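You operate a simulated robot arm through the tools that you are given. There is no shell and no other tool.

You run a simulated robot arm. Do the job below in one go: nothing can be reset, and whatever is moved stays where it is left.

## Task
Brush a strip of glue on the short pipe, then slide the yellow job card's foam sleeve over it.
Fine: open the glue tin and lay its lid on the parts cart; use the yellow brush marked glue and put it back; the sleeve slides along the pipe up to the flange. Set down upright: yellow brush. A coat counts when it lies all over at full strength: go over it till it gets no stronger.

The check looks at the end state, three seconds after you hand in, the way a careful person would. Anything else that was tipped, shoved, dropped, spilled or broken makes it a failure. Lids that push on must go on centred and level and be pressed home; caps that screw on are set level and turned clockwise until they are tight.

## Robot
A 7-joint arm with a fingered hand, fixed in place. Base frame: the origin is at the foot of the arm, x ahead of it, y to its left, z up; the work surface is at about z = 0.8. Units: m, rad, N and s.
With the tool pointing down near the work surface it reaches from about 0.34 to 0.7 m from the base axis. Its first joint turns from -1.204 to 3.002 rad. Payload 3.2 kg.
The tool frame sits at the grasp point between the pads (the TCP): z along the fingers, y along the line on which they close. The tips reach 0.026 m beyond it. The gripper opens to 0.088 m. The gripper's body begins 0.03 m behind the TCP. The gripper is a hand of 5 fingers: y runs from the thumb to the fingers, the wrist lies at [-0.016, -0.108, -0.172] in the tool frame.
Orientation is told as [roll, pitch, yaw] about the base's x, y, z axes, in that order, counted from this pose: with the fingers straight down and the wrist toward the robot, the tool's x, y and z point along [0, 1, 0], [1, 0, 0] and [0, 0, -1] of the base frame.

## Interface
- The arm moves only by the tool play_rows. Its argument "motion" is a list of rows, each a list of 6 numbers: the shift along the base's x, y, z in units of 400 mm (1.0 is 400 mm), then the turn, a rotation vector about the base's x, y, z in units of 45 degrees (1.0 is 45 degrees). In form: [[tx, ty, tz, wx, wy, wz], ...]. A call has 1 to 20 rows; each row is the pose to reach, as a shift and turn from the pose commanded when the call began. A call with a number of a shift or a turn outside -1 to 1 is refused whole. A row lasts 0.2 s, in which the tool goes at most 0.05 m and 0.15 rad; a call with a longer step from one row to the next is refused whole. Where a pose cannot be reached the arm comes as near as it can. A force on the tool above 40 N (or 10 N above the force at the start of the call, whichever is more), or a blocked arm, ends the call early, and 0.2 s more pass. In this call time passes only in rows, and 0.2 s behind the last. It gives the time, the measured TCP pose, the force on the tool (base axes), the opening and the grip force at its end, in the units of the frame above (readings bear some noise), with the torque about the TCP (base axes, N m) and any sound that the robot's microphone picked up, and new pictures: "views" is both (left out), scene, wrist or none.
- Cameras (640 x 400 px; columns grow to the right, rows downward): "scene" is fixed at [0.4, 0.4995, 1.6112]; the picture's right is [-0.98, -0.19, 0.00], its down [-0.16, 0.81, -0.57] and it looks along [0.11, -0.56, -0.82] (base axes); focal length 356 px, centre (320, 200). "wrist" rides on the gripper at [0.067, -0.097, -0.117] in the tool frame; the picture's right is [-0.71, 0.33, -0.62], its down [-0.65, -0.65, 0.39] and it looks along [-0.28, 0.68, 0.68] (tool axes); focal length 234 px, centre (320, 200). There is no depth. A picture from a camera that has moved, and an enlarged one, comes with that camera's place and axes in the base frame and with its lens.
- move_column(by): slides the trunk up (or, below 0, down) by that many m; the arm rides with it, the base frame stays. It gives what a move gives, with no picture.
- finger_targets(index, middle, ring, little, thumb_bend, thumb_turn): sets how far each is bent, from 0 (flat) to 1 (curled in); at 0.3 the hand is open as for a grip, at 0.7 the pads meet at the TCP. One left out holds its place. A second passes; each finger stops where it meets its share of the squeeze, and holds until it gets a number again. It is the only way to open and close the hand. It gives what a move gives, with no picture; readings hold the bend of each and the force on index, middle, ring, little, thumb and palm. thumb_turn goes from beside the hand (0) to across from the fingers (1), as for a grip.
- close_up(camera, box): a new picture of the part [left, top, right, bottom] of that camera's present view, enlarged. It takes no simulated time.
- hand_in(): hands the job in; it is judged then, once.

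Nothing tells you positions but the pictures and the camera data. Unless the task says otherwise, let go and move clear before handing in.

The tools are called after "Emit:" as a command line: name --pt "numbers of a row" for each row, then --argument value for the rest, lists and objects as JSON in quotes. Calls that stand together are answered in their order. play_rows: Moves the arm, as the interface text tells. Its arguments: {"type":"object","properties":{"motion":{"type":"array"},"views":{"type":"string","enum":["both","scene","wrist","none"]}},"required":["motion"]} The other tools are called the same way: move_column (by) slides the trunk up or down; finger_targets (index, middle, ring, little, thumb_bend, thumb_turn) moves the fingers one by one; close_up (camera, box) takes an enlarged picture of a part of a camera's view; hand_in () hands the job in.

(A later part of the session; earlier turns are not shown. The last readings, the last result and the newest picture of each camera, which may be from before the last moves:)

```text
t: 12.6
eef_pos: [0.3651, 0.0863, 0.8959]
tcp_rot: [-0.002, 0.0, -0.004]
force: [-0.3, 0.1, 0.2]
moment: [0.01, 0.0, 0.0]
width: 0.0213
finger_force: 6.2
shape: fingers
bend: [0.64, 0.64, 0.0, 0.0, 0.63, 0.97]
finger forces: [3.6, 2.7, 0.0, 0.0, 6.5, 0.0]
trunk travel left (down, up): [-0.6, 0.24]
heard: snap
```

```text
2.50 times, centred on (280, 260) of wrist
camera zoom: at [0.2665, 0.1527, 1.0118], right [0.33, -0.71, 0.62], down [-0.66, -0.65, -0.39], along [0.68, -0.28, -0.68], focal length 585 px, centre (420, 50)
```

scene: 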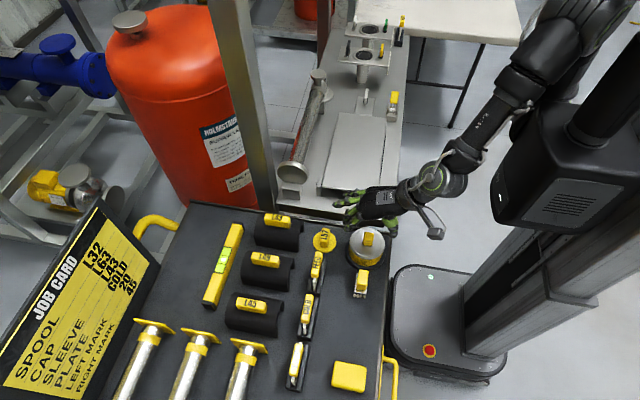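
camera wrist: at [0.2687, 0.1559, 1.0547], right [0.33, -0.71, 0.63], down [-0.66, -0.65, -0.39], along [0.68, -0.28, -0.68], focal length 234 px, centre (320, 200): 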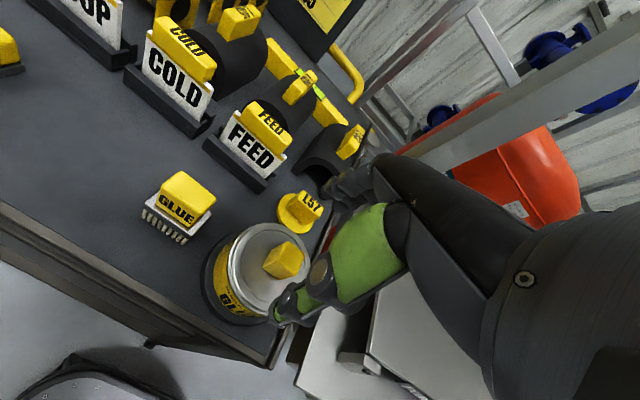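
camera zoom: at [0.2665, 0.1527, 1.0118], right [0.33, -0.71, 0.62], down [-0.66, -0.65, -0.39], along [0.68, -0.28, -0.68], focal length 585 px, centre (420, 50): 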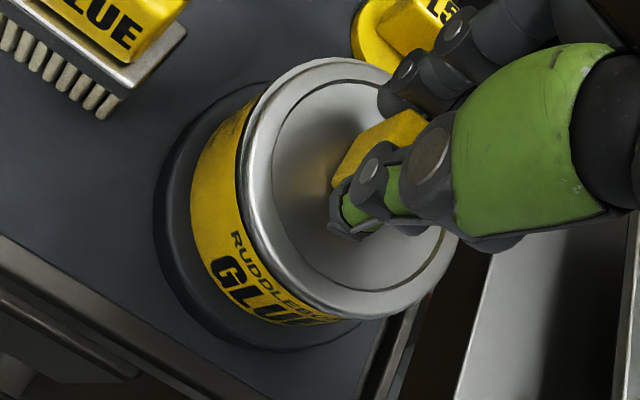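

The lid snapped loose and is held with about 6 N. I'll lift it straight up and check.

Emit:
play_rows --pt "0 0 0.03 0 0 0" --pt "0 0 0.08 0 0 0" --pt "0 0 0.16 0 0 0" --pt "0 0 0.25 0 0 0"

Emit:
close_up --camera "scene" --box '[320, 170, 420, 290]'

```text
t: 13.6
eef_pos: [0.3637, 0.0856, 0.9966]
tcp_rot: [-0.002, 0.001, -0.003]
force: [-0.1, -0.5, -0.6]
moment: [0.01, -0.03, -0.03]
width: 0.0211
finger_force: 6.8
shape: fingers
bend: [0.64, 0.64, 0.0, 0.0, 0.63, 0.96]
finger forces: [3.8, 2.7, 0.0, 0.1, 6.3, 0.1]
trunk travel left (down, up): [-0.6, 0.24]
camera wrist: at [0.2656, 0.1525, 1.1119], right [0.33, -0.71, 0.62], down [-0.66, -0.65, -0.39], along [0.68, -0.28, -0.68], focal length 234 px, centre (320, 200)
```

scene: 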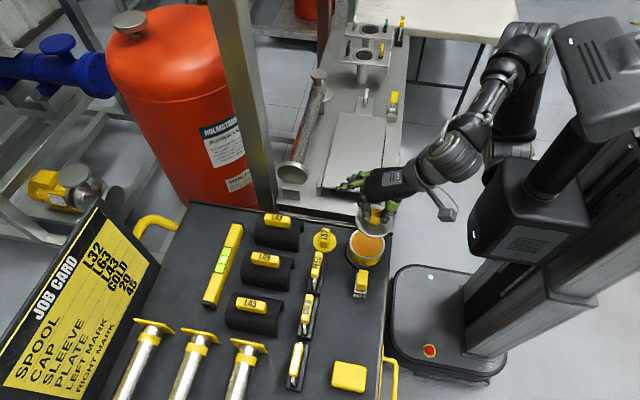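
wrist: 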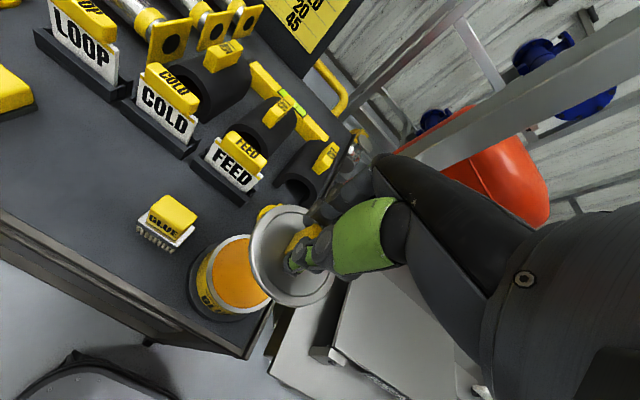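

```text
3.33 times, centred on (370, 230) of scene
camera zoom: at [0.4, 0.4995, 1.6112], right [-0.98, -0.19, 0.0], down [-0.16, 0.81, -0.57], along [0.11, -0.56, -0.82], focal length 1186 px, centre (153, 100)
```

zoom: 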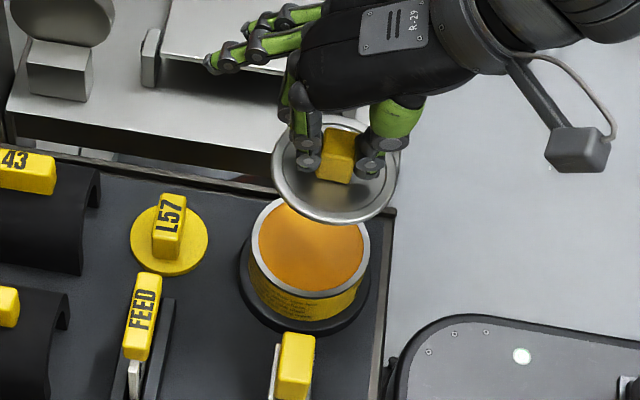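

The lid is off, showing orange glue near the rim. I'll fold the spare fingers slightly and carry the lid over free cart space at about [0.362, 0.275].

Emit:
finger_targets --ring 0.3 --little 0.3

Emit:
play_rows --pt "0 0.1 0 0 0 0" --pt "0 0.2 0 0 0 0" --pt "0 0.3 0 0 0 0" --pt "0 0.4 -0.05 0 0 0" --pt "-0.005 0.475 -0.1 0 0 0" --pt "-0.005 0.475 -0.17 0 0 0"

Emit:
close_up --camera "scene" --box '[280, 230, 420, 400]'

```text
t: 14.6
eef_pos: [0.3632, 0.0853, 0.9966]
tcp_rot: [-0.002, 0.0, -0.002]
force: [0.6, -0.2, -0.5]
moment: [-0.02, -0.02, 0.01]
width: 0.0211
finger_force: 6.9
shape: fingers
bend: [0.64, 0.64, 0.3, 0.3, 0.63, 0.96]
finger forces: [3.6, 2.6, 0.0, 0.1, 6.5, 0.0]
trunk travel left (down, up): [-0.6, 0.24]
```

```text
t: 16.1
eef_pos: [0.3846, 0.2636, 0.9793]
tcp_rot: [0.1, -0.026, -0.055]
force: [-0.2, 0.5, -0.1]
moment: [0.0, 0.01, 0.02]
width: 0.0213
finger_force: 5.8
shape: fingers
bend: [0.64, 0.65, 0.3, 0.3, 0.63, 0.96]
finger forces: [3.7, 2.6, 0.0, 0.1, 6.2, 0.0]
trunk travel left (down, up): [-0.6, 0.24]
stopped in row 6: the arm was blocked; the commanded pose is now the measured one
camera wrist: at [0.2864, 0.3231, 1.0983], right [0.28, -0.78, 0.56], down [-0.67, -0.57, -0.47], along [0.69, -0.25, -0.68], focal length 234 px, centre (320, 200)
```

scene: 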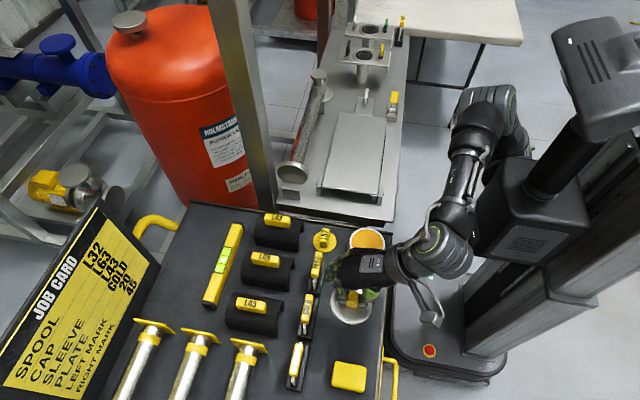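
wrist: 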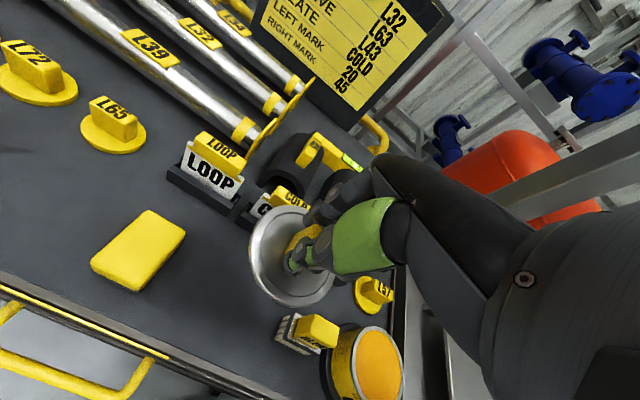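

```text
2.35 times, centred on (350, 315) of scene
camera zoom: at [0.4, 0.4995, 1.6112], right [-0.98, -0.19, 0.0], down [-0.16, 0.81, -0.57], along [0.11, -0.56, -0.82], focal length 837 px, centre (249, -71)
```

zoom: 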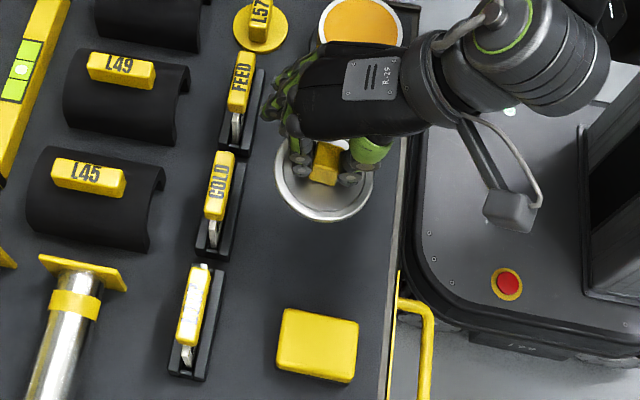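

The arm hits a limit with this heading, so I'll turn the hand to follow the arm's direction and level it again.

Emit:
play_rows --pt "-0.01 0.005 0.05 -0.03 0.001 0.15" --pt "-0.02 0.01 0.05 -0.06 0.002 0.3" --pt "-0.03 0.015 0.05 -0.09 0.003 0.45" --pt "-0.04 0.02 0.03 -0.12 0.004 0.58" --pt "-0.049 0.0285 0 -0.1356 0.005 0.7066" --pt "-0.049 0.0285 -0.03 -0.1356 0.005 0.7066"

Emit:
close_up --camera "scene" --box '[280, 230, 420, 400]'

```text
t: 17.6
eef_pos: [0.3629, 0.2767, 0.9653]
tcp_rot: [-0.008, 0.004, 0.509]
force: [0.8, -0.1, -0.6]
moment: [0.02, 0.0, 0.0]
width: 0.0211
finger_force: 6.4
shape: fingers
bend: [0.64, 0.65, 0.3, 0.3, 0.63, 0.96]
finger forces: [3.7, 2.5, 0.0, 0.0, 6.2, 0.0]
trunk travel left (down, up): [-0.6, 0.24]
camera wrist: at [0.2453, 0.2884, 1.0802], right [0.63, -0.45, 0.63], down [-0.26, -0.89, -0.38], along [0.73, 0.08, -0.68], focal length 234 px, centre (320, 200)
```

scene: 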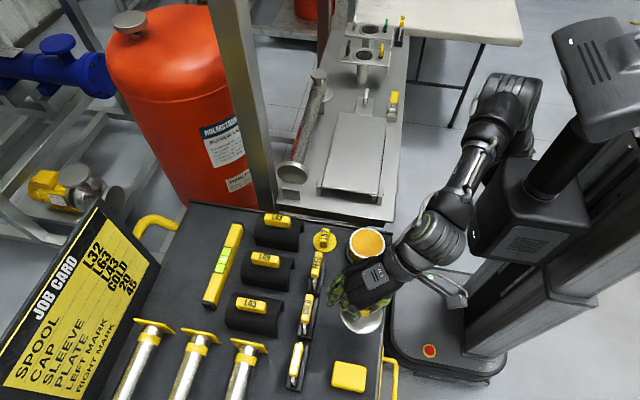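
wrist: 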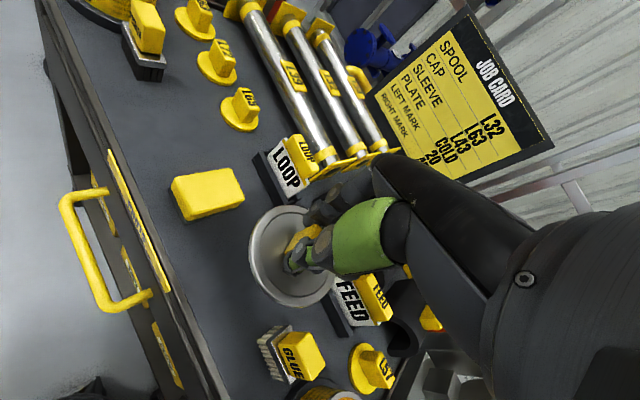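

```text
2.35 times, centred on (350, 315) of scene
camera zoom: at [0.4, 0.4995, 1.6112], right [-0.98, -0.19, 0.0], down [-0.16, 0.81, -0.57], along [0.11, -0.56, -0.82], focal length 837 px, centre (249, -71)
```

zoom: 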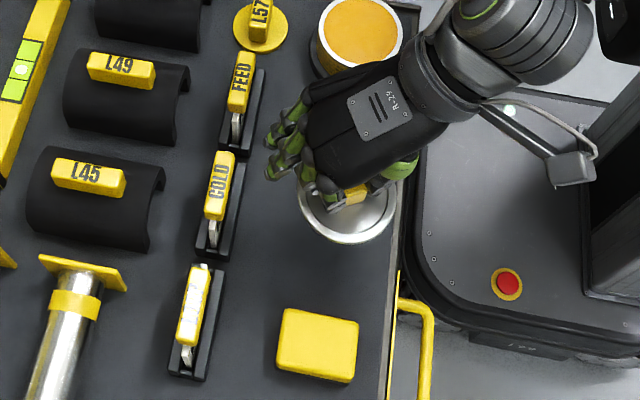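

Emit:
play_rows --pt "0 0 -0.1 0 0 0" --pt "0 0 -0.18 0 0 0" --pt "0 0 -0.24 0 0 0" --views "none"

Emit:
close_up --camera "scene" --box '[280, 230, 420, 400]'

Emit:
close_up --camera "wrist" --box '[160, 120, 440, 400]'

```text
t: 18.6
eef_pos: [0.3701, 0.2786, 0.9012]
tcp_rot: [0.037, -0.044, 0.494]
force: [0.5, 0.7, -0.1]
moment: [0.02, -0.02, -0.03]
width: 0.0209
finger_force: 6.3
shape: fingers
bend: [0.64, 0.65, 0.3, 0.3, 0.63, 0.96]
finger forces: [3.7, 2.5, 0.0, 0.0, 6.2, 0.1]
trunk travel left (down, up): [-0.6, 0.24]
stopped in row 3: the arm was blocked; the commanded pose is now the measured one
```

```text
2.35 times, centred on (350, 315) of scene
camera zoom: at [0.4, 0.4995, 1.6112], right [-0.98, -0.19, 0.0], down [-0.16, 0.81, -0.57], along [0.11, -0.56, -0.82], focal length 837 px, centre (249, -71)
```

zoom: 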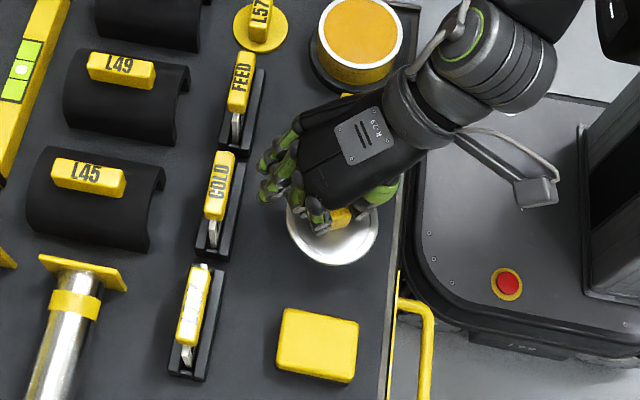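

```text
1.43 times, centred on (300, 260) of wrist
camera zoom: at [0.2491, 0.2837, 1.0147], right [0.62, -0.5, 0.61], down [-0.26, -0.86, -0.44], along [0.74, 0.11, -0.66], focal length 334 px, centre (349, 114)
```

zoom: 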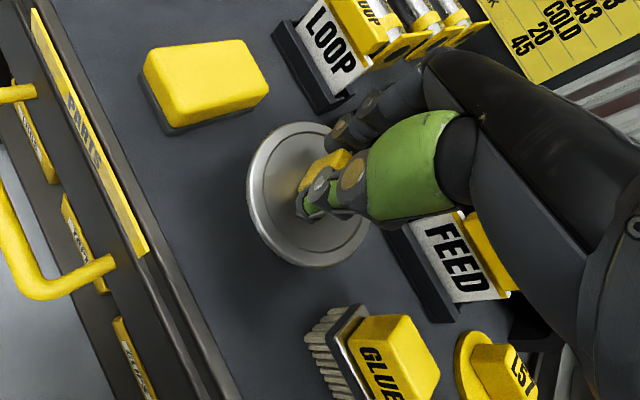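

Again a travel limit, not contact. I'll raise, level, and lower the trunk another 0.15 m.

Emit:
play_rows --pt "0 0 0.1 -0.03 0.01 0" --pt "-0.005 0 0.2 -0.068 0.027 0" --pt "-0.01 0 0.3 -0.068 0.027 0" --pt "-0.0175 -0.005 0.375 -0.068 0.027 0" --views "none"

Emit:
move_column --by -0.15

```text
t: 19.6
eef_pos: [0.3613, 0.2762, 1.0483]
tcp_rot: [-0.005, 0.006, 0.5]
force: [-0.9, 0.2, -0.4]
moment: [-0.01, 0.0, 0.02]
width: 0.021
finger_force: 6.7
shape: fingers
bend: [0.64, 0.65, 0.3, 0.3, 0.63, 0.96]
finger forces: [3.7, 2.6, 0.0, 0.0, 6.3, 0.1]
trunk travel left (down, up): [-0.6, 0.24]
```

```text
t: 21.3
eef_pos: [0.3612, 0.2768, 0.8986]
tcp_rot: [-0.006, 0.004, 0.496]
force: [-0.5, 0.8, -0.3]
moment: [-0.01, -0.01, -0.02]
width: 0.021
finger_force: 6.4
shape: fingers
bend: [0.64, 0.65, 0.3, 0.3, 0.63, 0.96]
finger forces: [3.7, 2.5, 0.0, 0.0, 6.2, 0.1]
trunk travel left (down, up): [-0.45, 0.39]
```

Emit:
play_rows --pt "0 0 -0.04 0 0 0" --pt "0 0 -0.08 0 0 0" --pt "0 0 -0.105 0 0 0" --views "none"

Emit:
close_up --camera "scene" --box '[320, 280, 400, 360]'

Emit:
close_up --camera "wrist" --box '[200, 160, 400, 340]'

```text
t: 22.1
eef_pos: [0.3633, 0.2763, 0.8546]
tcp_rot: [-0.006, 0.006, 0.497]
force: [-0.8, -1.0, -0.5]
moment: [0.01, -0.02, 0.01]
width: 0.0213
finger_force: 5.5
shape: fingers
bend: [0.64, 0.65, 0.3, 0.3, 0.63, 0.96]
finger forces: [3.6, 2.5, 0.1, 0.0, 6.2, 0.1]
trunk travel left (down, up): [-0.45, 0.39]
```

```text
5.00 times, centred on (360, 320) of scene
camera zoom: at [0.4, 0.4995, 1.6112], right [-0.98, -0.19, 0.0], down [-0.16, 0.81, -0.57], along [0.11, -0.56, -0.82], focal length 1778 px, centre (120, -400)
```

zoom: 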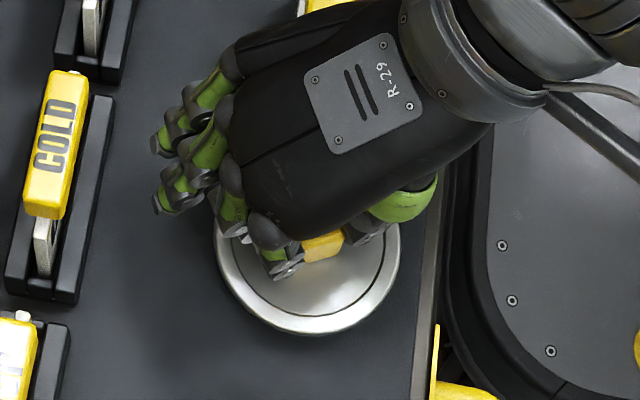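

```text
2.22 times, centred on (300, 250) of wrist
camera zoom: at [0.2442, 0.2886, 0.971], right [0.63, -0.46, 0.63], down [-0.27, -0.89, -0.38], along [0.73, 0.07, -0.68], focal length 520 px, centre (364, 89)
```

zoom: 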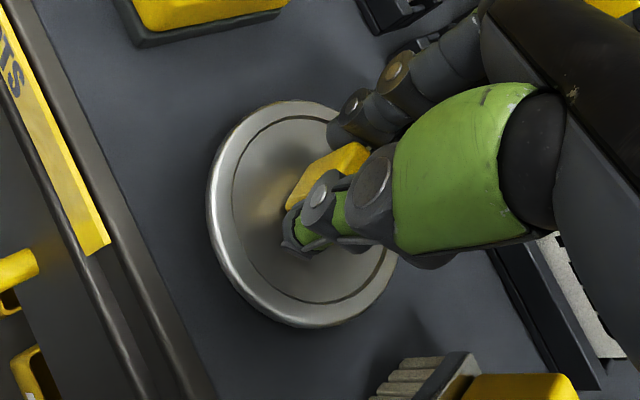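

Emit:
play_rows --pt "0 0 -0.01 0 0 0" --views "none"

Emit:
play_rows --pt "0 0 -0.006 0 0 0" --views "none"

Emit:
close_up --camera "wrist" --box '[200, 160, 400, 340]'

```text
t: 22.5
eef_pos: [0.3628, 0.276, 0.8512]
tcp_rot: [-0.005, 0.004, 0.496]
force: [0.4, -0.2, -1.3]
moment: [-0.01, -0.03, 0.02]
width: 0.0209
finger_force: 5.9
shape: fingers
bend: [0.64, 0.65, 0.3, 0.3, 0.63, 0.96]
finger forces: [3.6, 2.5, 0.0, 0.1, 6.2, 0.1]
trunk travel left (down, up): [-0.45, 0.39]
```

```text
t: 22.9
eef_pos: [0.3635, 0.2758, 0.8491]
tcp_rot: [-0.005, 0.006, 0.498]
force: [-0.2, -0.2, 0.3]
moment: [-0.02, -0.02, -0.03]
width: 0.0211
finger_force: 5.7
shape: fingers
bend: [0.64, 0.65, 0.3, 0.3, 0.63, 0.96]
finger forces: [3.5, 2.6, 0.0, 0.0, 6.2, 0.1]
trunk travel left (down, up): [-0.45, 0.39]
```

```text
2.22 times, centred on (300, 250) of wrist
camera zoom: at [0.2442, 0.2888, 0.9648], right [0.63, -0.46, 0.63], down [-0.27, -0.89, -0.38], along [0.73, 0.07, -0.68], focal length 520 px, centre (364, 89)
```

zoom: 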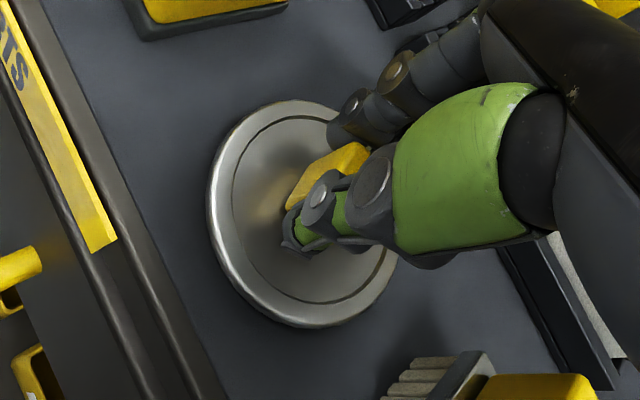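

Emit:
play_rows --pt "0 0 -0.008 0 0 0" --views "none"

Emit:
play_rows --pt "0 0 -0.008 0 0 0" --views "none"

Emit:
play_rows --pt "0 0 -0.006 0 0 0" --views "none"

Emit:
close_up --camera "wrist" --box '[200, 160, 400, 340]'

Emit:
close_up --camera "scene" --box '[320, 280, 400, 360]'

```text
t: 23.3
eef_pos: [0.3619, 0.2756, 0.8457]
tcp_rot: [-0.005, 0.004, 0.496]
force: [-0.4, -0.6, 0.0]
moment: [-0.02, 0.01, 0.03]
width: 0.0212
finger_force: 6.5
shape: fingers
bend: [0.64, 0.65, 0.3, 0.3, 0.63, 0.96]
finger forces: [3.6, 2.6, 0.1, 0.0, 6.2, 0.1]
trunk travel left (down, up): [-0.45, 0.39]
```

```text
t: 23.7
eef_pos: [0.3621, 0.2769, 0.842]
tcp_rot: [-0.006, 0.005, 0.498]
force: [-0.8, -0.3, -1.0]
moment: [0.02, 0.02, -0.02]
width: 0.0209
finger_force: 6.0
shape: fingers
bend: [0.64, 0.65, 0.3, 0.3, 0.63, 0.96]
finger forces: [3.8, 2.5, 0.1, 0.1, 6.3, 0.0]
trunk travel left (down, up): [-0.45, 0.39]
```

```text
t: 24.1
eef_pos: [0.3618, 0.2762, 0.8399]
tcp_rot: [-0.004, 0.005, 0.496]
force: [0.1, -0.3, 2.6]
moment: [0.02, -0.01, 0.0]
width: 0.0206
finger_force: 6.8
shape: fingers
bend: [0.64, 0.65, 0.3, 0.3, 0.63, 0.96]
finger forces: [4.2, 2.5, 0.0, 0.0, 6.4, 0.0]
trunk travel left (down, up): [-0.45, 0.39]
```

```text
2.22 times, centred on (300, 250) of wrist
camera zoom: at [0.244, 0.2886, 0.9564], right [0.63, -0.46, 0.63], down [-0.27, -0.89, -0.38], along [0.73, 0.08, -0.68], focal length 520 px, centre (364, 89)
```

zoom: 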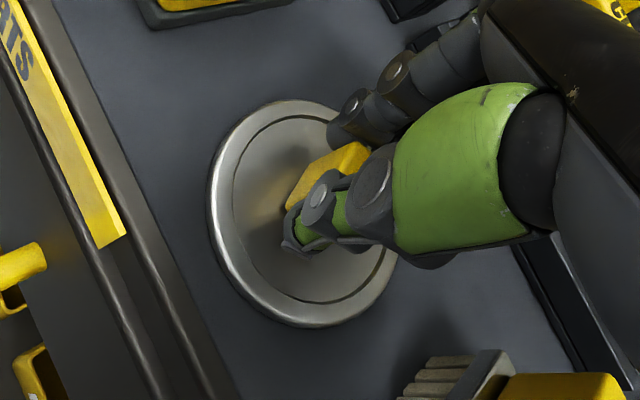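

```text
5.00 times, centred on (360, 320) of scene
camera zoom: at [0.4, 0.4995, 1.6112], right [-0.98, -0.19, 0.0], down [-0.16, 0.81, -0.57], along [0.11, -0.56, -0.82], focal length 1778 px, centre (120, -400)
```

zoom: 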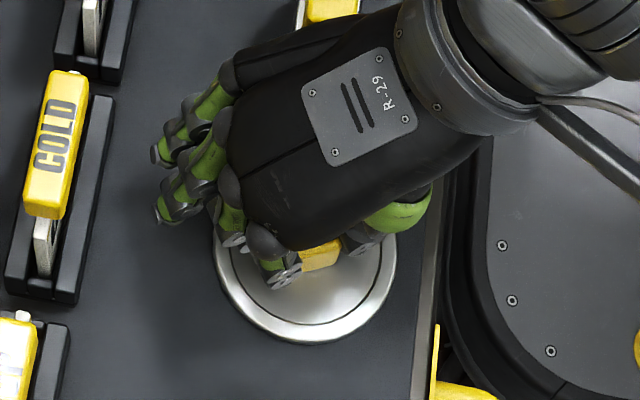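

The lid now rests on the cart (2.6 N contact). I'll release it and rise.

Emit:
finger_targets --index 0.4 --middle 0.4 --thumb_bend 0.4

Emit:
play_rows --pt "0 0 0.05 0 0 0" --pt "0 0 0.12 0 0 0" --pt "0 0 0.22 0 0 0" --pt "0 0 0.3 0 0 0"

Emit:
close_up --camera "scene" --box '[280, 200, 420, 360]'

```text
t: 25.1
eef_pos: [0.3622, 0.2765, 0.8396]
tcp_rot: [-0.003, 0.008, 0.497]
force: [0.6, 0.1, 1.0]
moment: [0.0, -0.01, -0.03]
width: 0.0667
finger_force: 0.0
shape: fingers
bend: [0.4, 0.4, 0.3, 0.3, 0.4, 0.97]
finger forces: [0.0, 0.0, 0.0, 0.0, 0.0, 0.0]
trunk travel left (down, up): [-0.45, 0.39]
```

```text
t: 26.1
eef_pos: [0.3586, 0.2716, 0.9784]
tcp_rot: [0.022, -0.021, 0.5]
force: [0.2, 0.8, -0.2]
moment: [0.01, 0.02, 0.0]
width: 0.0667
finger_force: 0.1
shape: fingers
bend: [0.4, 0.4, 0.3, 0.3, 0.4, 0.97]
finger forces: [0.1, 0.0, 0.0, 0.0, 0.0, 0.1]
trunk travel left (down, up): [-0.45, 0.39]
camera wrist: at [0.2395, 0.2794, 1.0938], right [0.63, -0.48, 0.62], down [-0.26, -0.87, -0.42], along [0.74, 0.1, -0.67], focal length 234 px, centre (320, 200)
```

scene: 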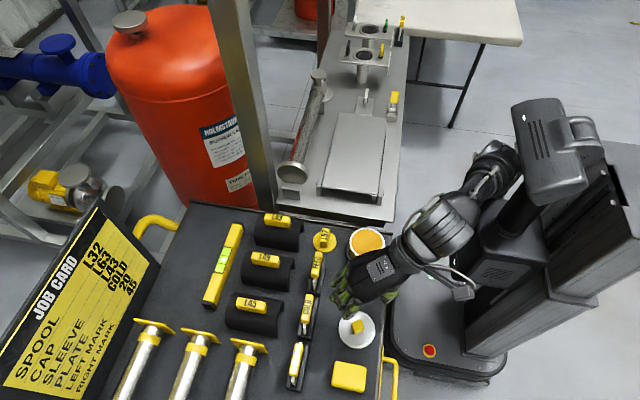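
wrist: 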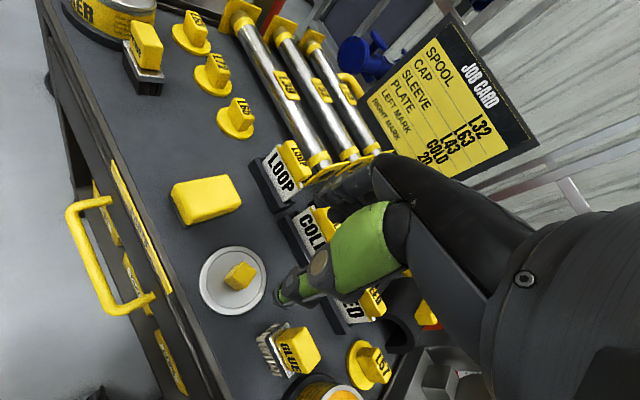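

```text
2.50 times, centred on (350, 280) of scene
camera zoom: at [0.4, 0.4995, 1.6112], right [-0.98, -0.19, 0.0], down [-0.16, 0.81, -0.57], along [0.11, -0.56, -0.82], focal length 889 px, centre (245, 0)
```

zoom: 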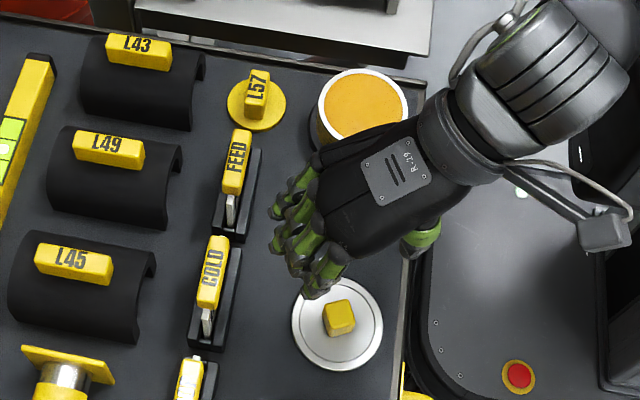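

The lid lies flat on the cart and the tin is open. Next I'll turn back to heading zero above the GLUE brush with the fingers open.

Emit:
finger_targets --index 0.3 --middle 0.3 --thumb_bend 0.3

Emit:
play_rows --pt "0.003 -0.05 -0.03 -0.01 0.005 -0.15" --pt "0.006 -0.1 -0.05 -0.02 0.01 -0.3" --pt "0.009 -0.15 -0.07 -0.03 0.015 -0.45" --pt "0.012 -0.2 -0.08 -0.035 0.02 -0.55" --pt "0.0135 -0.2265 -0.09 -0.035 0.02 -0.637"

Emit:
close_up --camera "scene" --box '[320, 220, 420, 330]'

Emit:
close_up --camera "wrist" --box '[180, 160, 380, 340]'

```text
t: 27.1
eef_pos: [0.3652, 0.2705, 0.9759]
tcp_rot: [0.02, -0.015, 0.491]
force: [-0.6, -0.4, -0.2]
moment: [-0.06, 0.01, 0.02]
width: 0.0875
finger_force: 0.0
shape: fingers
bend: [0.3, 0.3, 0.3, 0.3, 0.3, 0.97]
finger forces: [0.0, 0.1, 0.1, 0.1, 0.1, 0.1]
trunk travel left (down, up): [-0.45, 0.39]
```

```text
t: 28.3
eef_pos: [0.3668, 0.1864, 0.9235]
tcp_rot: [-0.028, 0.027, -0.004]
force: [-1.9, -0.1, -0.3]
moment: [-0.01, -0.02, 0.0]
width: 0.0877
finger_force: 0.0
shape: fingers
bend: [0.3, 0.3, 0.3, 0.3, 0.3, 0.97]
finger forces: [0.1, 0.0, 0.0, 0.0, 0.0, 0.0]
trunk travel left (down, up): [-0.45, 0.39]
camera wrist: at [0.273, 0.2556, 1.0397], right [0.35, -0.69, 0.63], down [-0.67, -0.66, -0.35], along [0.66, -0.3, -0.69], focal length 234 px, centre (320, 200)
```

scene: 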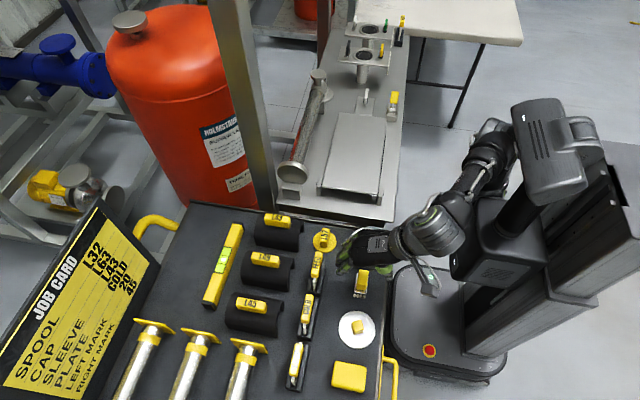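
wrist: 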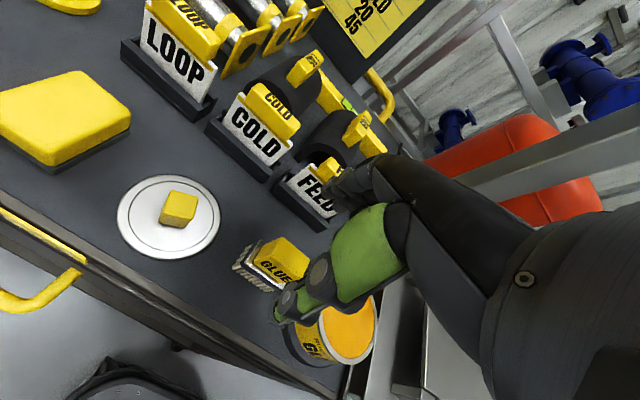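

```text
3.64 times, centred on (370, 275) of scene
camera zoom: at [0.4, 0.4995, 1.6112], right [-0.98, -0.19, 0.0], down [-0.16, 0.81, -0.57], along [0.11, -0.56, -0.82], focal length 1294 px, centre (138, -73)
```

zoom: 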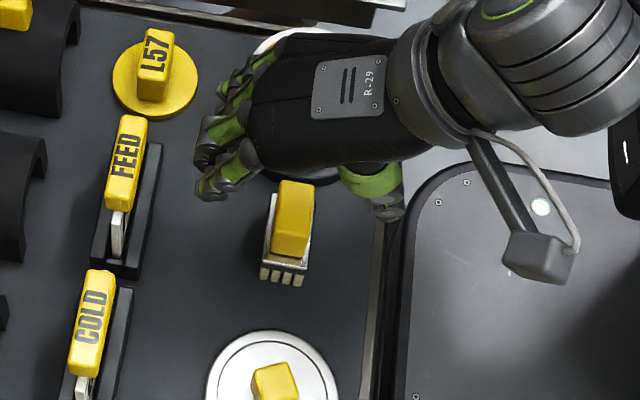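

```text
2.22 times, centred on (280, 250) of wrist
camera zoom: at [0.273, 0.2556, 1.0397], right [0.35, -0.69, 0.63], down [-0.67, -0.66, -0.35], along [0.66, -0.3, -0.69], focal length 520 px, centre (409, 89)
```

zoom: 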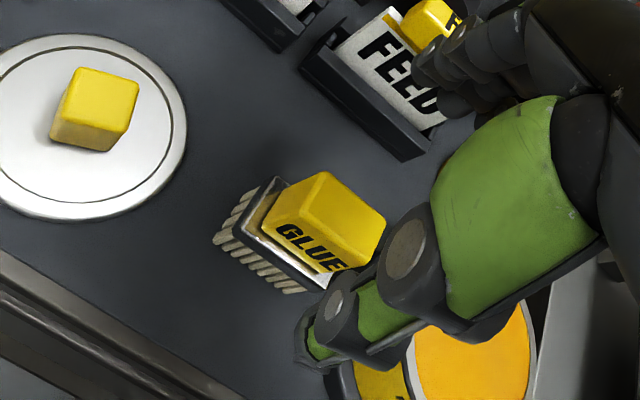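

Emit:
play_rows --pt "-0.006 -0.016 0 0.035 -0.034 0.005" --pt "-0.006 -0.016 -0.05 0.035 -0.034 0.005" --pt "-0.006 -0.016 -0.1 0.035 -0.034 0.005" --views "none"

Emit:
close_up --camera "scene" --box '[335, 240, 395, 310]'

Emit:
close_up --camera "wrist" --box '[200, 180, 380, 340]'

```text
t: 29.1
eef_pos: [0.3656, 0.1788, 0.8839]
tcp_rot: [0.001, 0.0, 0.0]
force: [0.3, 0.1, -0.7]
moment: [0.01, 0.0, -0.01]
width: 0.0874
finger_force: 0.1
shape: fingers
bend: [0.3, 0.3, 0.3, 0.3, 0.3, 0.97]
finger forces: [0.0, 0.1, 0.0, 0.0, 0.1, 0.0]
trunk travel left (down, up): [-0.45, 0.39]
```

```text
5.71 times, centred on (365, 275) of scene
camera zoom: at [0.4, 0.4995, 1.6112], right [-0.98, -0.19, 0.0], down [-0.16, 0.81, -0.57], along [0.11, -0.56, -0.82], focal length 2033 px, centre (63, -229)
```

zoom: 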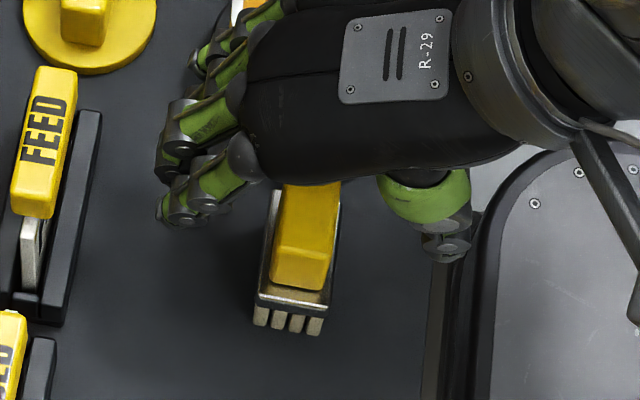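

```text
2.50 times, centred on (290, 260) of wrist
camera zoom: at [0.267, 0.2453, 0.9996], right [0.33, -0.71, 0.62], down [-0.65, -0.65, -0.39], along [0.68, -0.28, -0.68], focal length 585 px, centre (395, 50)
```

zoom: 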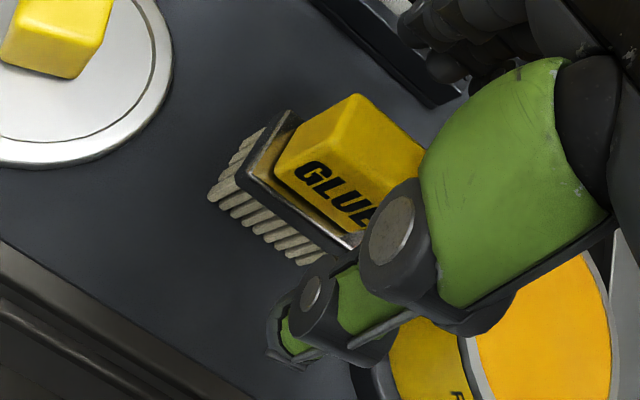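

Emit:
play_rows --pt "0.0025 0.0075 -0.0175 0 0 0" --views "none"

Emit:
finger_targets --index 0.5 --middle 0.5 --thumb_bend 0.5

Emit:
close_up --camera "scene" --box '[335, 240, 395, 310]'

Emit:
close_up --camera "wrist" --box '[200, 180, 380, 340]'

```text
t: 29.5
eef_pos: [0.3659, 0.1813, 0.8773]
tcp_rot: [0.0, 0.002, 0.0]
force: [0.7, 0.5, 0.1]
moment: [0.04, 0.02, -0.01]
width: 0.0874
finger_force: 0.1
shape: fingers
bend: [0.3, 0.3, 0.3, 0.3, 0.3, 0.97]
finger forces: [0.1, 0.0, 0.0, 0.0, 0.0, 0.0]
trunk travel left (down, up): [-0.45, 0.39]
```

```text
t: 30.5
eef_pos: [0.3659, 0.1819, 0.8776]
tcp_rot: [0.0, 0.004, 0.002]
force: [0.9, 0.1, -0.3]
moment: [0.01, -0.02, -0.01]
width: 0.0462
finger_force: 0.1
shape: fingers
bend: [0.5, 0.5, 0.3, 0.3, 0.5, 0.97]
finger forces: [0.0, 0.0, 0.0, 0.0, 0.0, 0.0]
trunk travel left (down, up): [-0.45, 0.39]
```

```text
5.71 times, centred on (365, 275) of scene
camera zoom: at [0.4, 0.4995, 1.6112], right [-0.98, -0.19, 0.0], down [-0.16, 0.81, -0.57], along [0.11, -0.56, -0.82], focal length 2033 px, centre (63, -229)
```

zoom: 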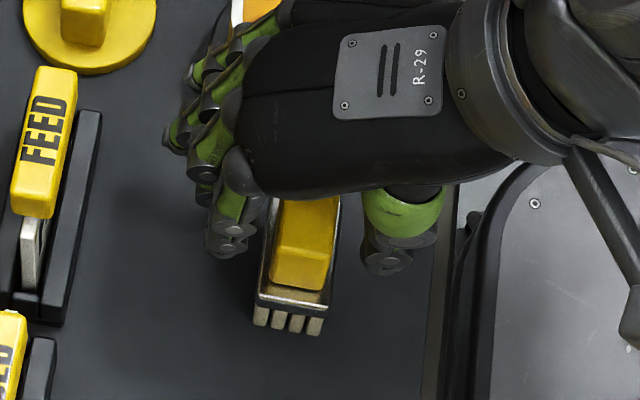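

```text
2.50 times, centred on (290, 260) of wrist
camera zoom: at [0.2679, 0.2483, 0.9928], right [0.33, -0.71, 0.62], down [-0.65, -0.65, -0.39], along [0.68, -0.28, -0.68], focal length 585 px, centre (395, 50)
```

zoom: 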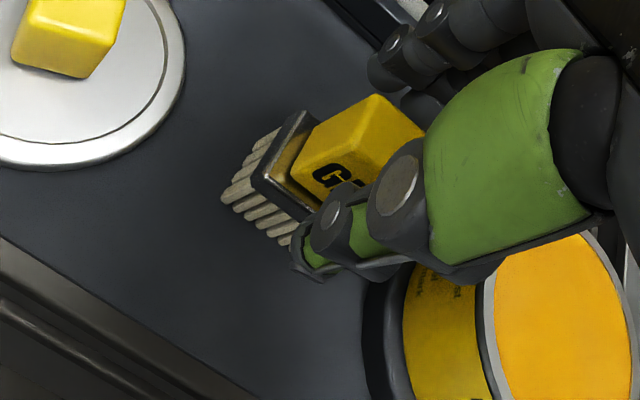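

The fingertips bracket the grip just above the metal plate. I'll close on it.

Emit:
finger_targets --index 0.69 --middle 0.69 --thumb_bend 0.69

Emit:
close_up --camera "scene" --box '[335, 240, 395, 310]'

Emit:
close_up --camera "wrist" --box '[200, 180, 380, 340]'

```text
t: 31.5
eef_pos: [0.3674, 0.1826, 0.8768]
tcp_rot: [-0.001, 0.002, 0.002]
force: [0.2, 0.3, 0.5]
moment: [-0.01, -0.01, -0.01]
width: 0.0205
finger_force: 7.3
shape: fingers
bend: [0.64, 0.65, 0.3, 0.3, 0.63, 0.96]
finger forces: [4.5, 3.0, 0.0, 0.0, 7.3, 0.0]
trunk travel left (down, up): [-0.45, 0.39]
```

```text
5.71 times, centred on (365, 275) of scene
camera zoom: at [0.4, 0.4995, 1.6112], right [-0.98, -0.19, 0.0], down [-0.16, 0.81, -0.57], along [0.11, -0.56, -0.82], focal length 2033 px, centre (63, -229)
```

zoom: 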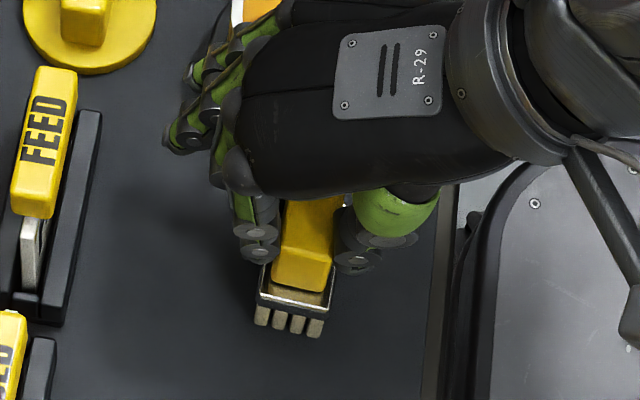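

```text
2.50 times, centred on (290, 260) of wrist
camera zoom: at [0.2679, 0.2483, 0.9928], right [0.33, -0.71, 0.62], down [-0.65, -0.65, -0.39], along [0.68, -0.28, -0.68], focal length 585 px, centre (395, 50)
```

zoom: 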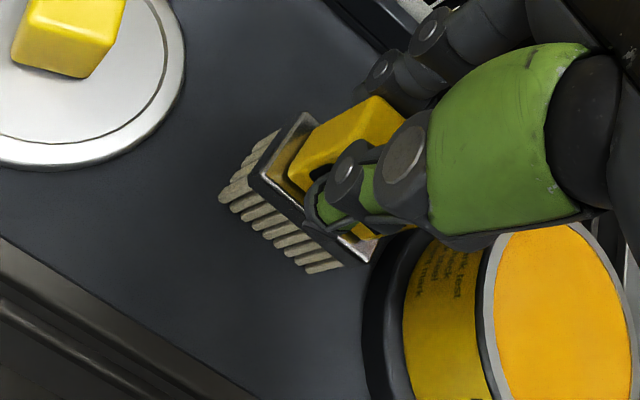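

The brush is held (7 N). I'll lift it straight up with the trunk, then look.

Emit:
move_column --by 0.1

Emit:
play_rows --pt "0 -0.04 0 0 0 0" --pt "0 -0.1 0 0 0 0" --pt "0 -0.17 0 0 0 0" --pt "0 -0.232 0 0 0 0"

Emit:
close_up --camera "scene" --box '[320, 190, 400, 290]'

Emit:
close_up --camera "wrist" --box '[200, 180, 380, 360]'

```text
t: 32.8
eef_pos: [0.3667, 0.1824, 0.9781]
tcp_rot: [0.002, 0.002, 0.002]
force: [-0.3, 0.2, -0.5]
moment: [-0.01, 0.0, 0.01]
width: 0.0204
finger_force: 7.9
shape: fingers
bend: [0.64, 0.65, 0.3, 0.3, 0.63, 0.96]
finger forces: [4.5, 2.9, 0.0, 0.1, 7.1, 0.1]
trunk travel left (down, up): [-0.55, 0.29]
```

```text
t: 33.8
eef_pos: [0.367, 0.0876, 0.9766]
tcp_rot: [0.002, 0.002, 0.004]
force: [-0.4, 0.1, -1.6]
moment: [0.0, -0.02, 0.02]
width: 0.0206
finger_force: 7.5
shape: fingers
bend: [0.64, 0.65, 0.3, 0.3, 0.63, 0.96]
finger forces: [4.5, 2.8, 0.1, 0.0, 7.2, 0.1]
trunk travel left (down, up): [-0.55, 0.29]
camera wrist: at [0.2685, 0.1537, 1.0928], right [0.33, -0.71, 0.62], down [-0.65, -0.65, -0.39], along [0.68, -0.28, -0.68], focal length 234 px, centre (320, 200)
```

scene: 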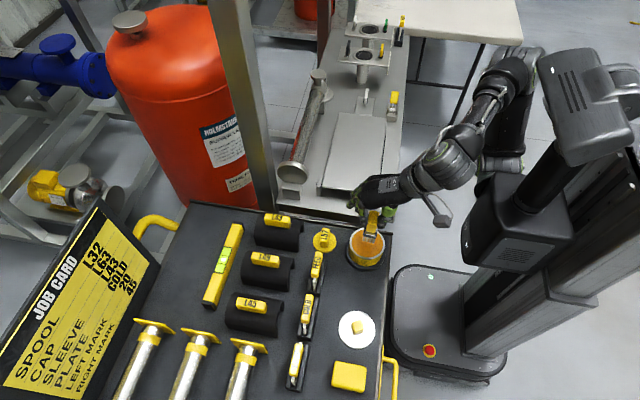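
wrist: 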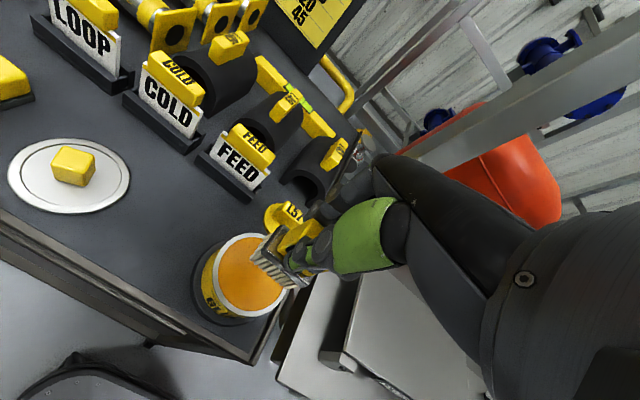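

```text
4.00 times, centred on (360, 240) of scene
camera zoom: at [0.4, 0.4995, 1.6112], right [-0.98, -0.19, 0.0], down [-0.16, 0.81, -0.57], along [0.11, -0.56, -0.82], focal length 1423 px, centre (160, 40)
```

zoom: 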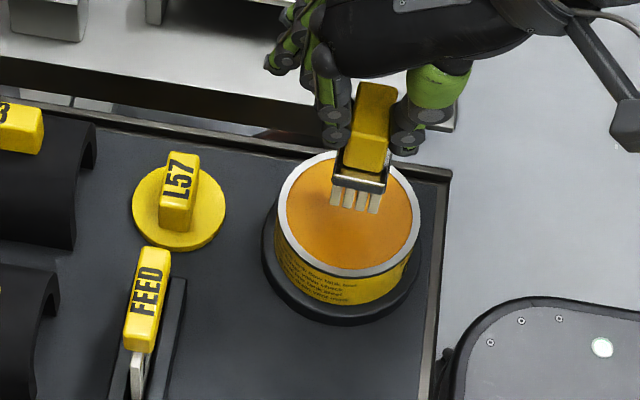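

```text
2.22 times, centred on (290, 270) of wrist
camera zoom: at [0.2685, 0.1537, 1.0928], right [0.33, -0.71, 0.62], down [-0.65, -0.65, -0.39], along [0.68, -0.28, -0.68], focal length 520 px, centre (387, 44)
```

zoom: 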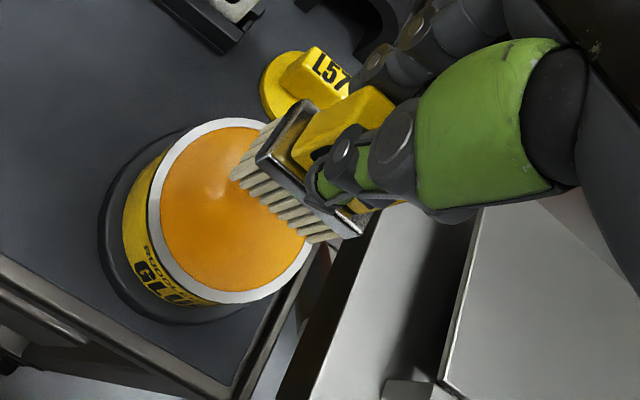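

The brush is level above the tin. I'll dip the bristle ends about 1 cm into the glue.

Emit:
play_rows --pt "0 0.004 -0.05 0 0 0" --pt "0 0.004 -0.1 0 0 0" --pt "0 0.004 -0.14 0 0 0" --views "none"

Emit:
close_up --camera "scene" --box '[330, 200, 400, 290]'

Emit:
close_up --camera "wrist" --box '[200, 180, 380, 360]'

```text
t: 34.6
eef_pos: [0.366, 0.0911, 0.9216]
tcp_rot: [0.0, -0.002, 0.001]
force: [-1.8, -1.1, 10.0]
moment: [0.05, -0.05, 0.05]
width: 0.0196
finger_force: 8.0
shape: fingers
bend: [0.65, 0.66, 0.3, 0.3, 0.63, 0.96]
finger forces: [4.8, 2.9, 0.0, 0.0, 8.9, 0.0]
trunk travel left (down, up): [-0.55, 0.29]
```

```text
4.44 times, centred on (365, 245) of scene
camera zoom: at [0.4, 0.4995, 1.6112], right [-0.98, -0.19, 0.0], down [-0.16, 0.81, -0.57], along [0.11, -0.56, -0.82], focal length 1581 px, centre (120, 0)
```

zoom: 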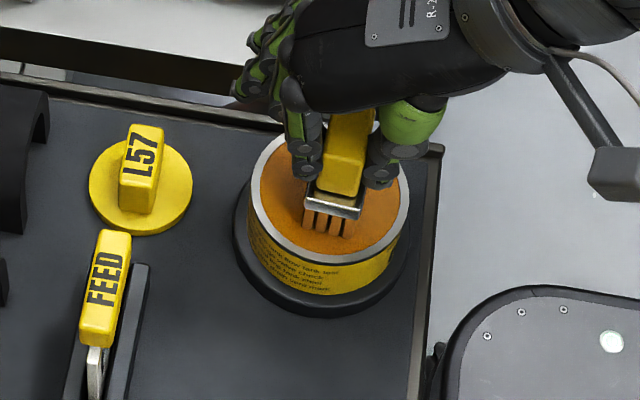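

```text
2.22 times, centred on (290, 270) of wrist
camera zoom: at [0.2672, 0.157, 1.0374], right [0.33, -0.71, 0.62], down [-0.65, -0.65, -0.39], along [0.68, -0.28, -0.68], focal length 520 px, centre (387, 44)
```

zoom: 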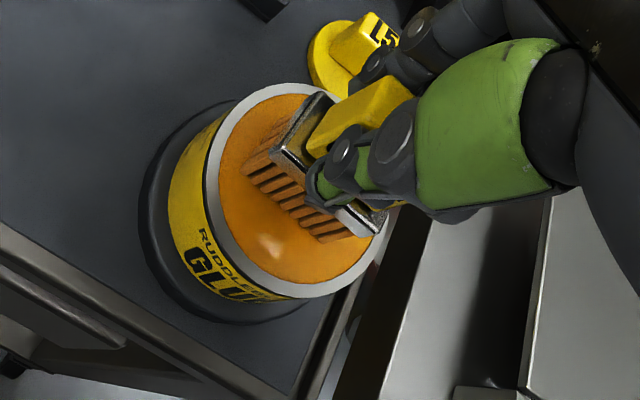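

The bristles are now orange with glue. I'll lift the brush clear and check how it sits in the hand.

Emit:
play_rows --pt "0 0 0.05 0 0 0" --pt "0 0 0.12 0 0 0" --pt "0 0 0.2 0 0 0" --pt "0 0 0.25 0 0 0"

Emit:
close_up --camera "scene" --box '[330, 170, 400, 270]'

Emit:
close_up --camera "wrist" --box '[200, 180, 380, 360]'

Emit:
close_up --camera "scene" --box '[270, 60, 340, 130]'

Emit:
close_up --camera "scene" --box '[260, 120, 340, 210]'

```text
t: 35.6
eef_pos: [0.3653, 0.0908, 1.0215]
tcp_rot: [-0.002, 0.001, 0.003]
force: [1.1, -0.2, -0.9]
moment: [0.01, -0.04, 0.02]
width: 0.0202
finger_force: 7.4
shape: fingers
bend: [0.64, 0.66, 0.3, 0.3, 0.63, 0.96]
finger forces: [5.0, 2.2, 0.0, 0.0, 7.3, 0.0]
trunk travel left (down, up): [-0.55, 0.29]
camera wrist: at [0.2676, 0.1574, 1.137], right [0.33, -0.71, 0.62], down [-0.65, -0.65, -0.39], along [0.68, -0.28, -0.68], focal length 234 px, centre (320, 200)
```

scene: 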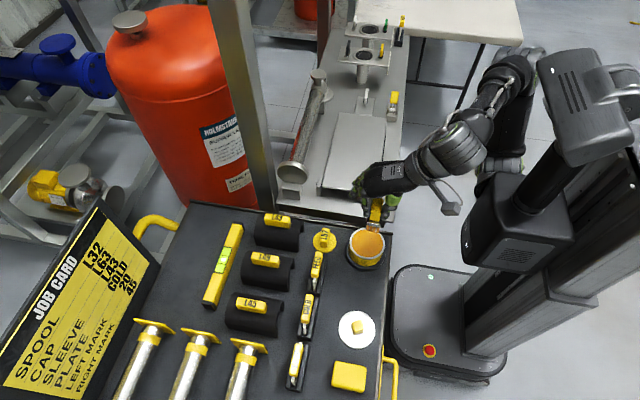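
wrist: 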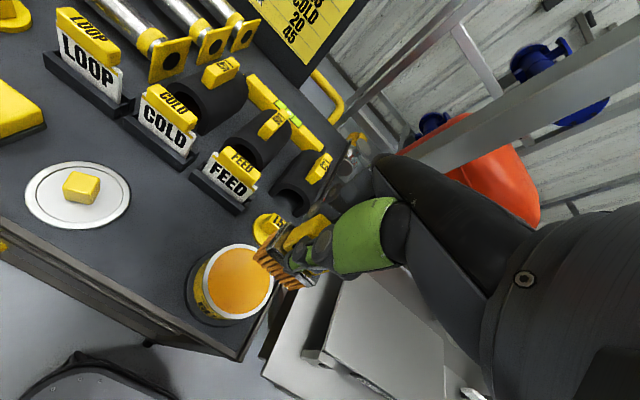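

```text
4.00 times, centred on (365, 220) of scene
camera zoom: at [0.4, 0.4995, 1.6112], right [-0.98, -0.19, 0.0], down [-0.16, 0.81, -0.57], along [0.11, -0.56, -0.82], focal length 1423 px, centre (140, 120)
```

zoom: 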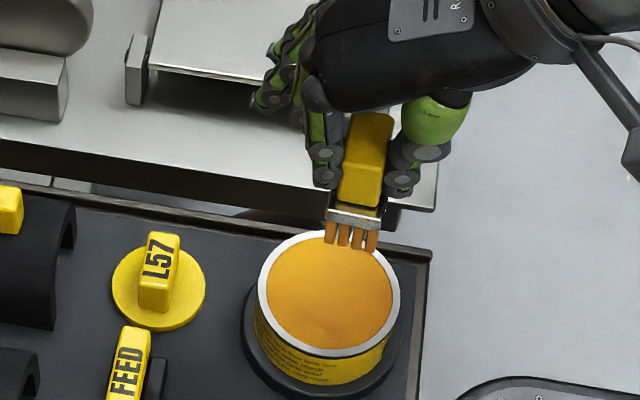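

```text
2.22 times, centred on (290, 270) of wrist
camera zoom: at [0.2676, 0.1574, 1.137], right [0.33, -0.71, 0.62], down [-0.65, -0.65, -0.39], along [0.68, -0.28, -0.68], focal length 520 px, centre (387, 44)
```

zoom: 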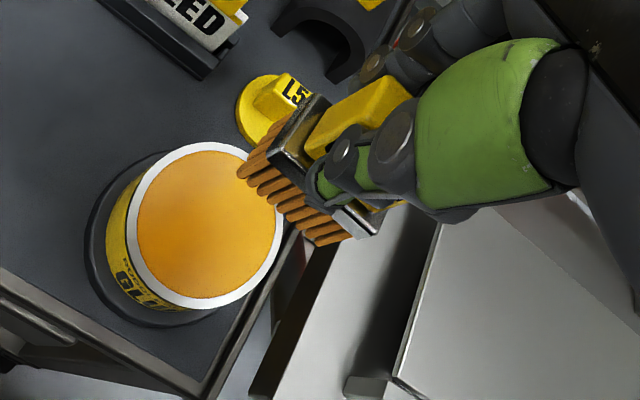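

```text
5.71 times, centred on (305, 95) of scene
camera zoom: at [0.4, 0.4995, 1.6112], right [-0.98, -0.19, 0.0], down [-0.16, 0.81, -0.57], along [0.11, -0.56, -0.82], focal length 2033 px, centre (406, 800)
```

zoom: 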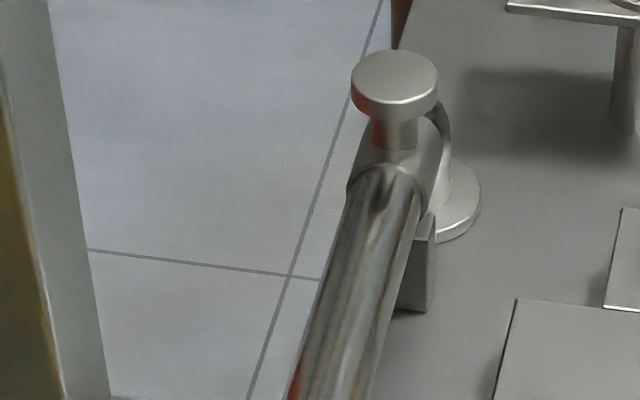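

```text
4.44 times, centred on (300, 165) of scene
camera zoom: at [0.4, 0.4995, 1.6112], right [-0.98, -0.19, 0.0], down [-0.16, 0.81, -0.57], along [0.11, -0.56, -0.82], focal length 1581 px, centre (409, 356)
```

zoom: 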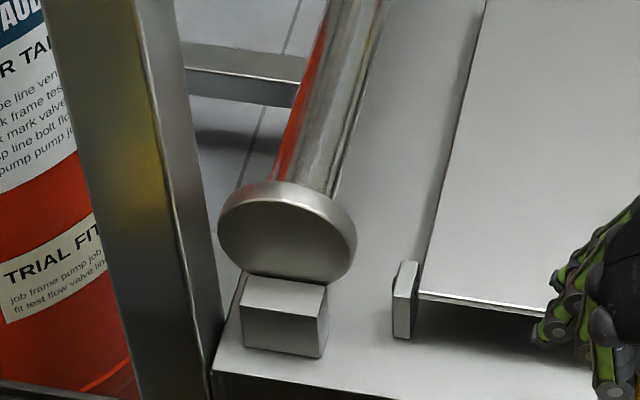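

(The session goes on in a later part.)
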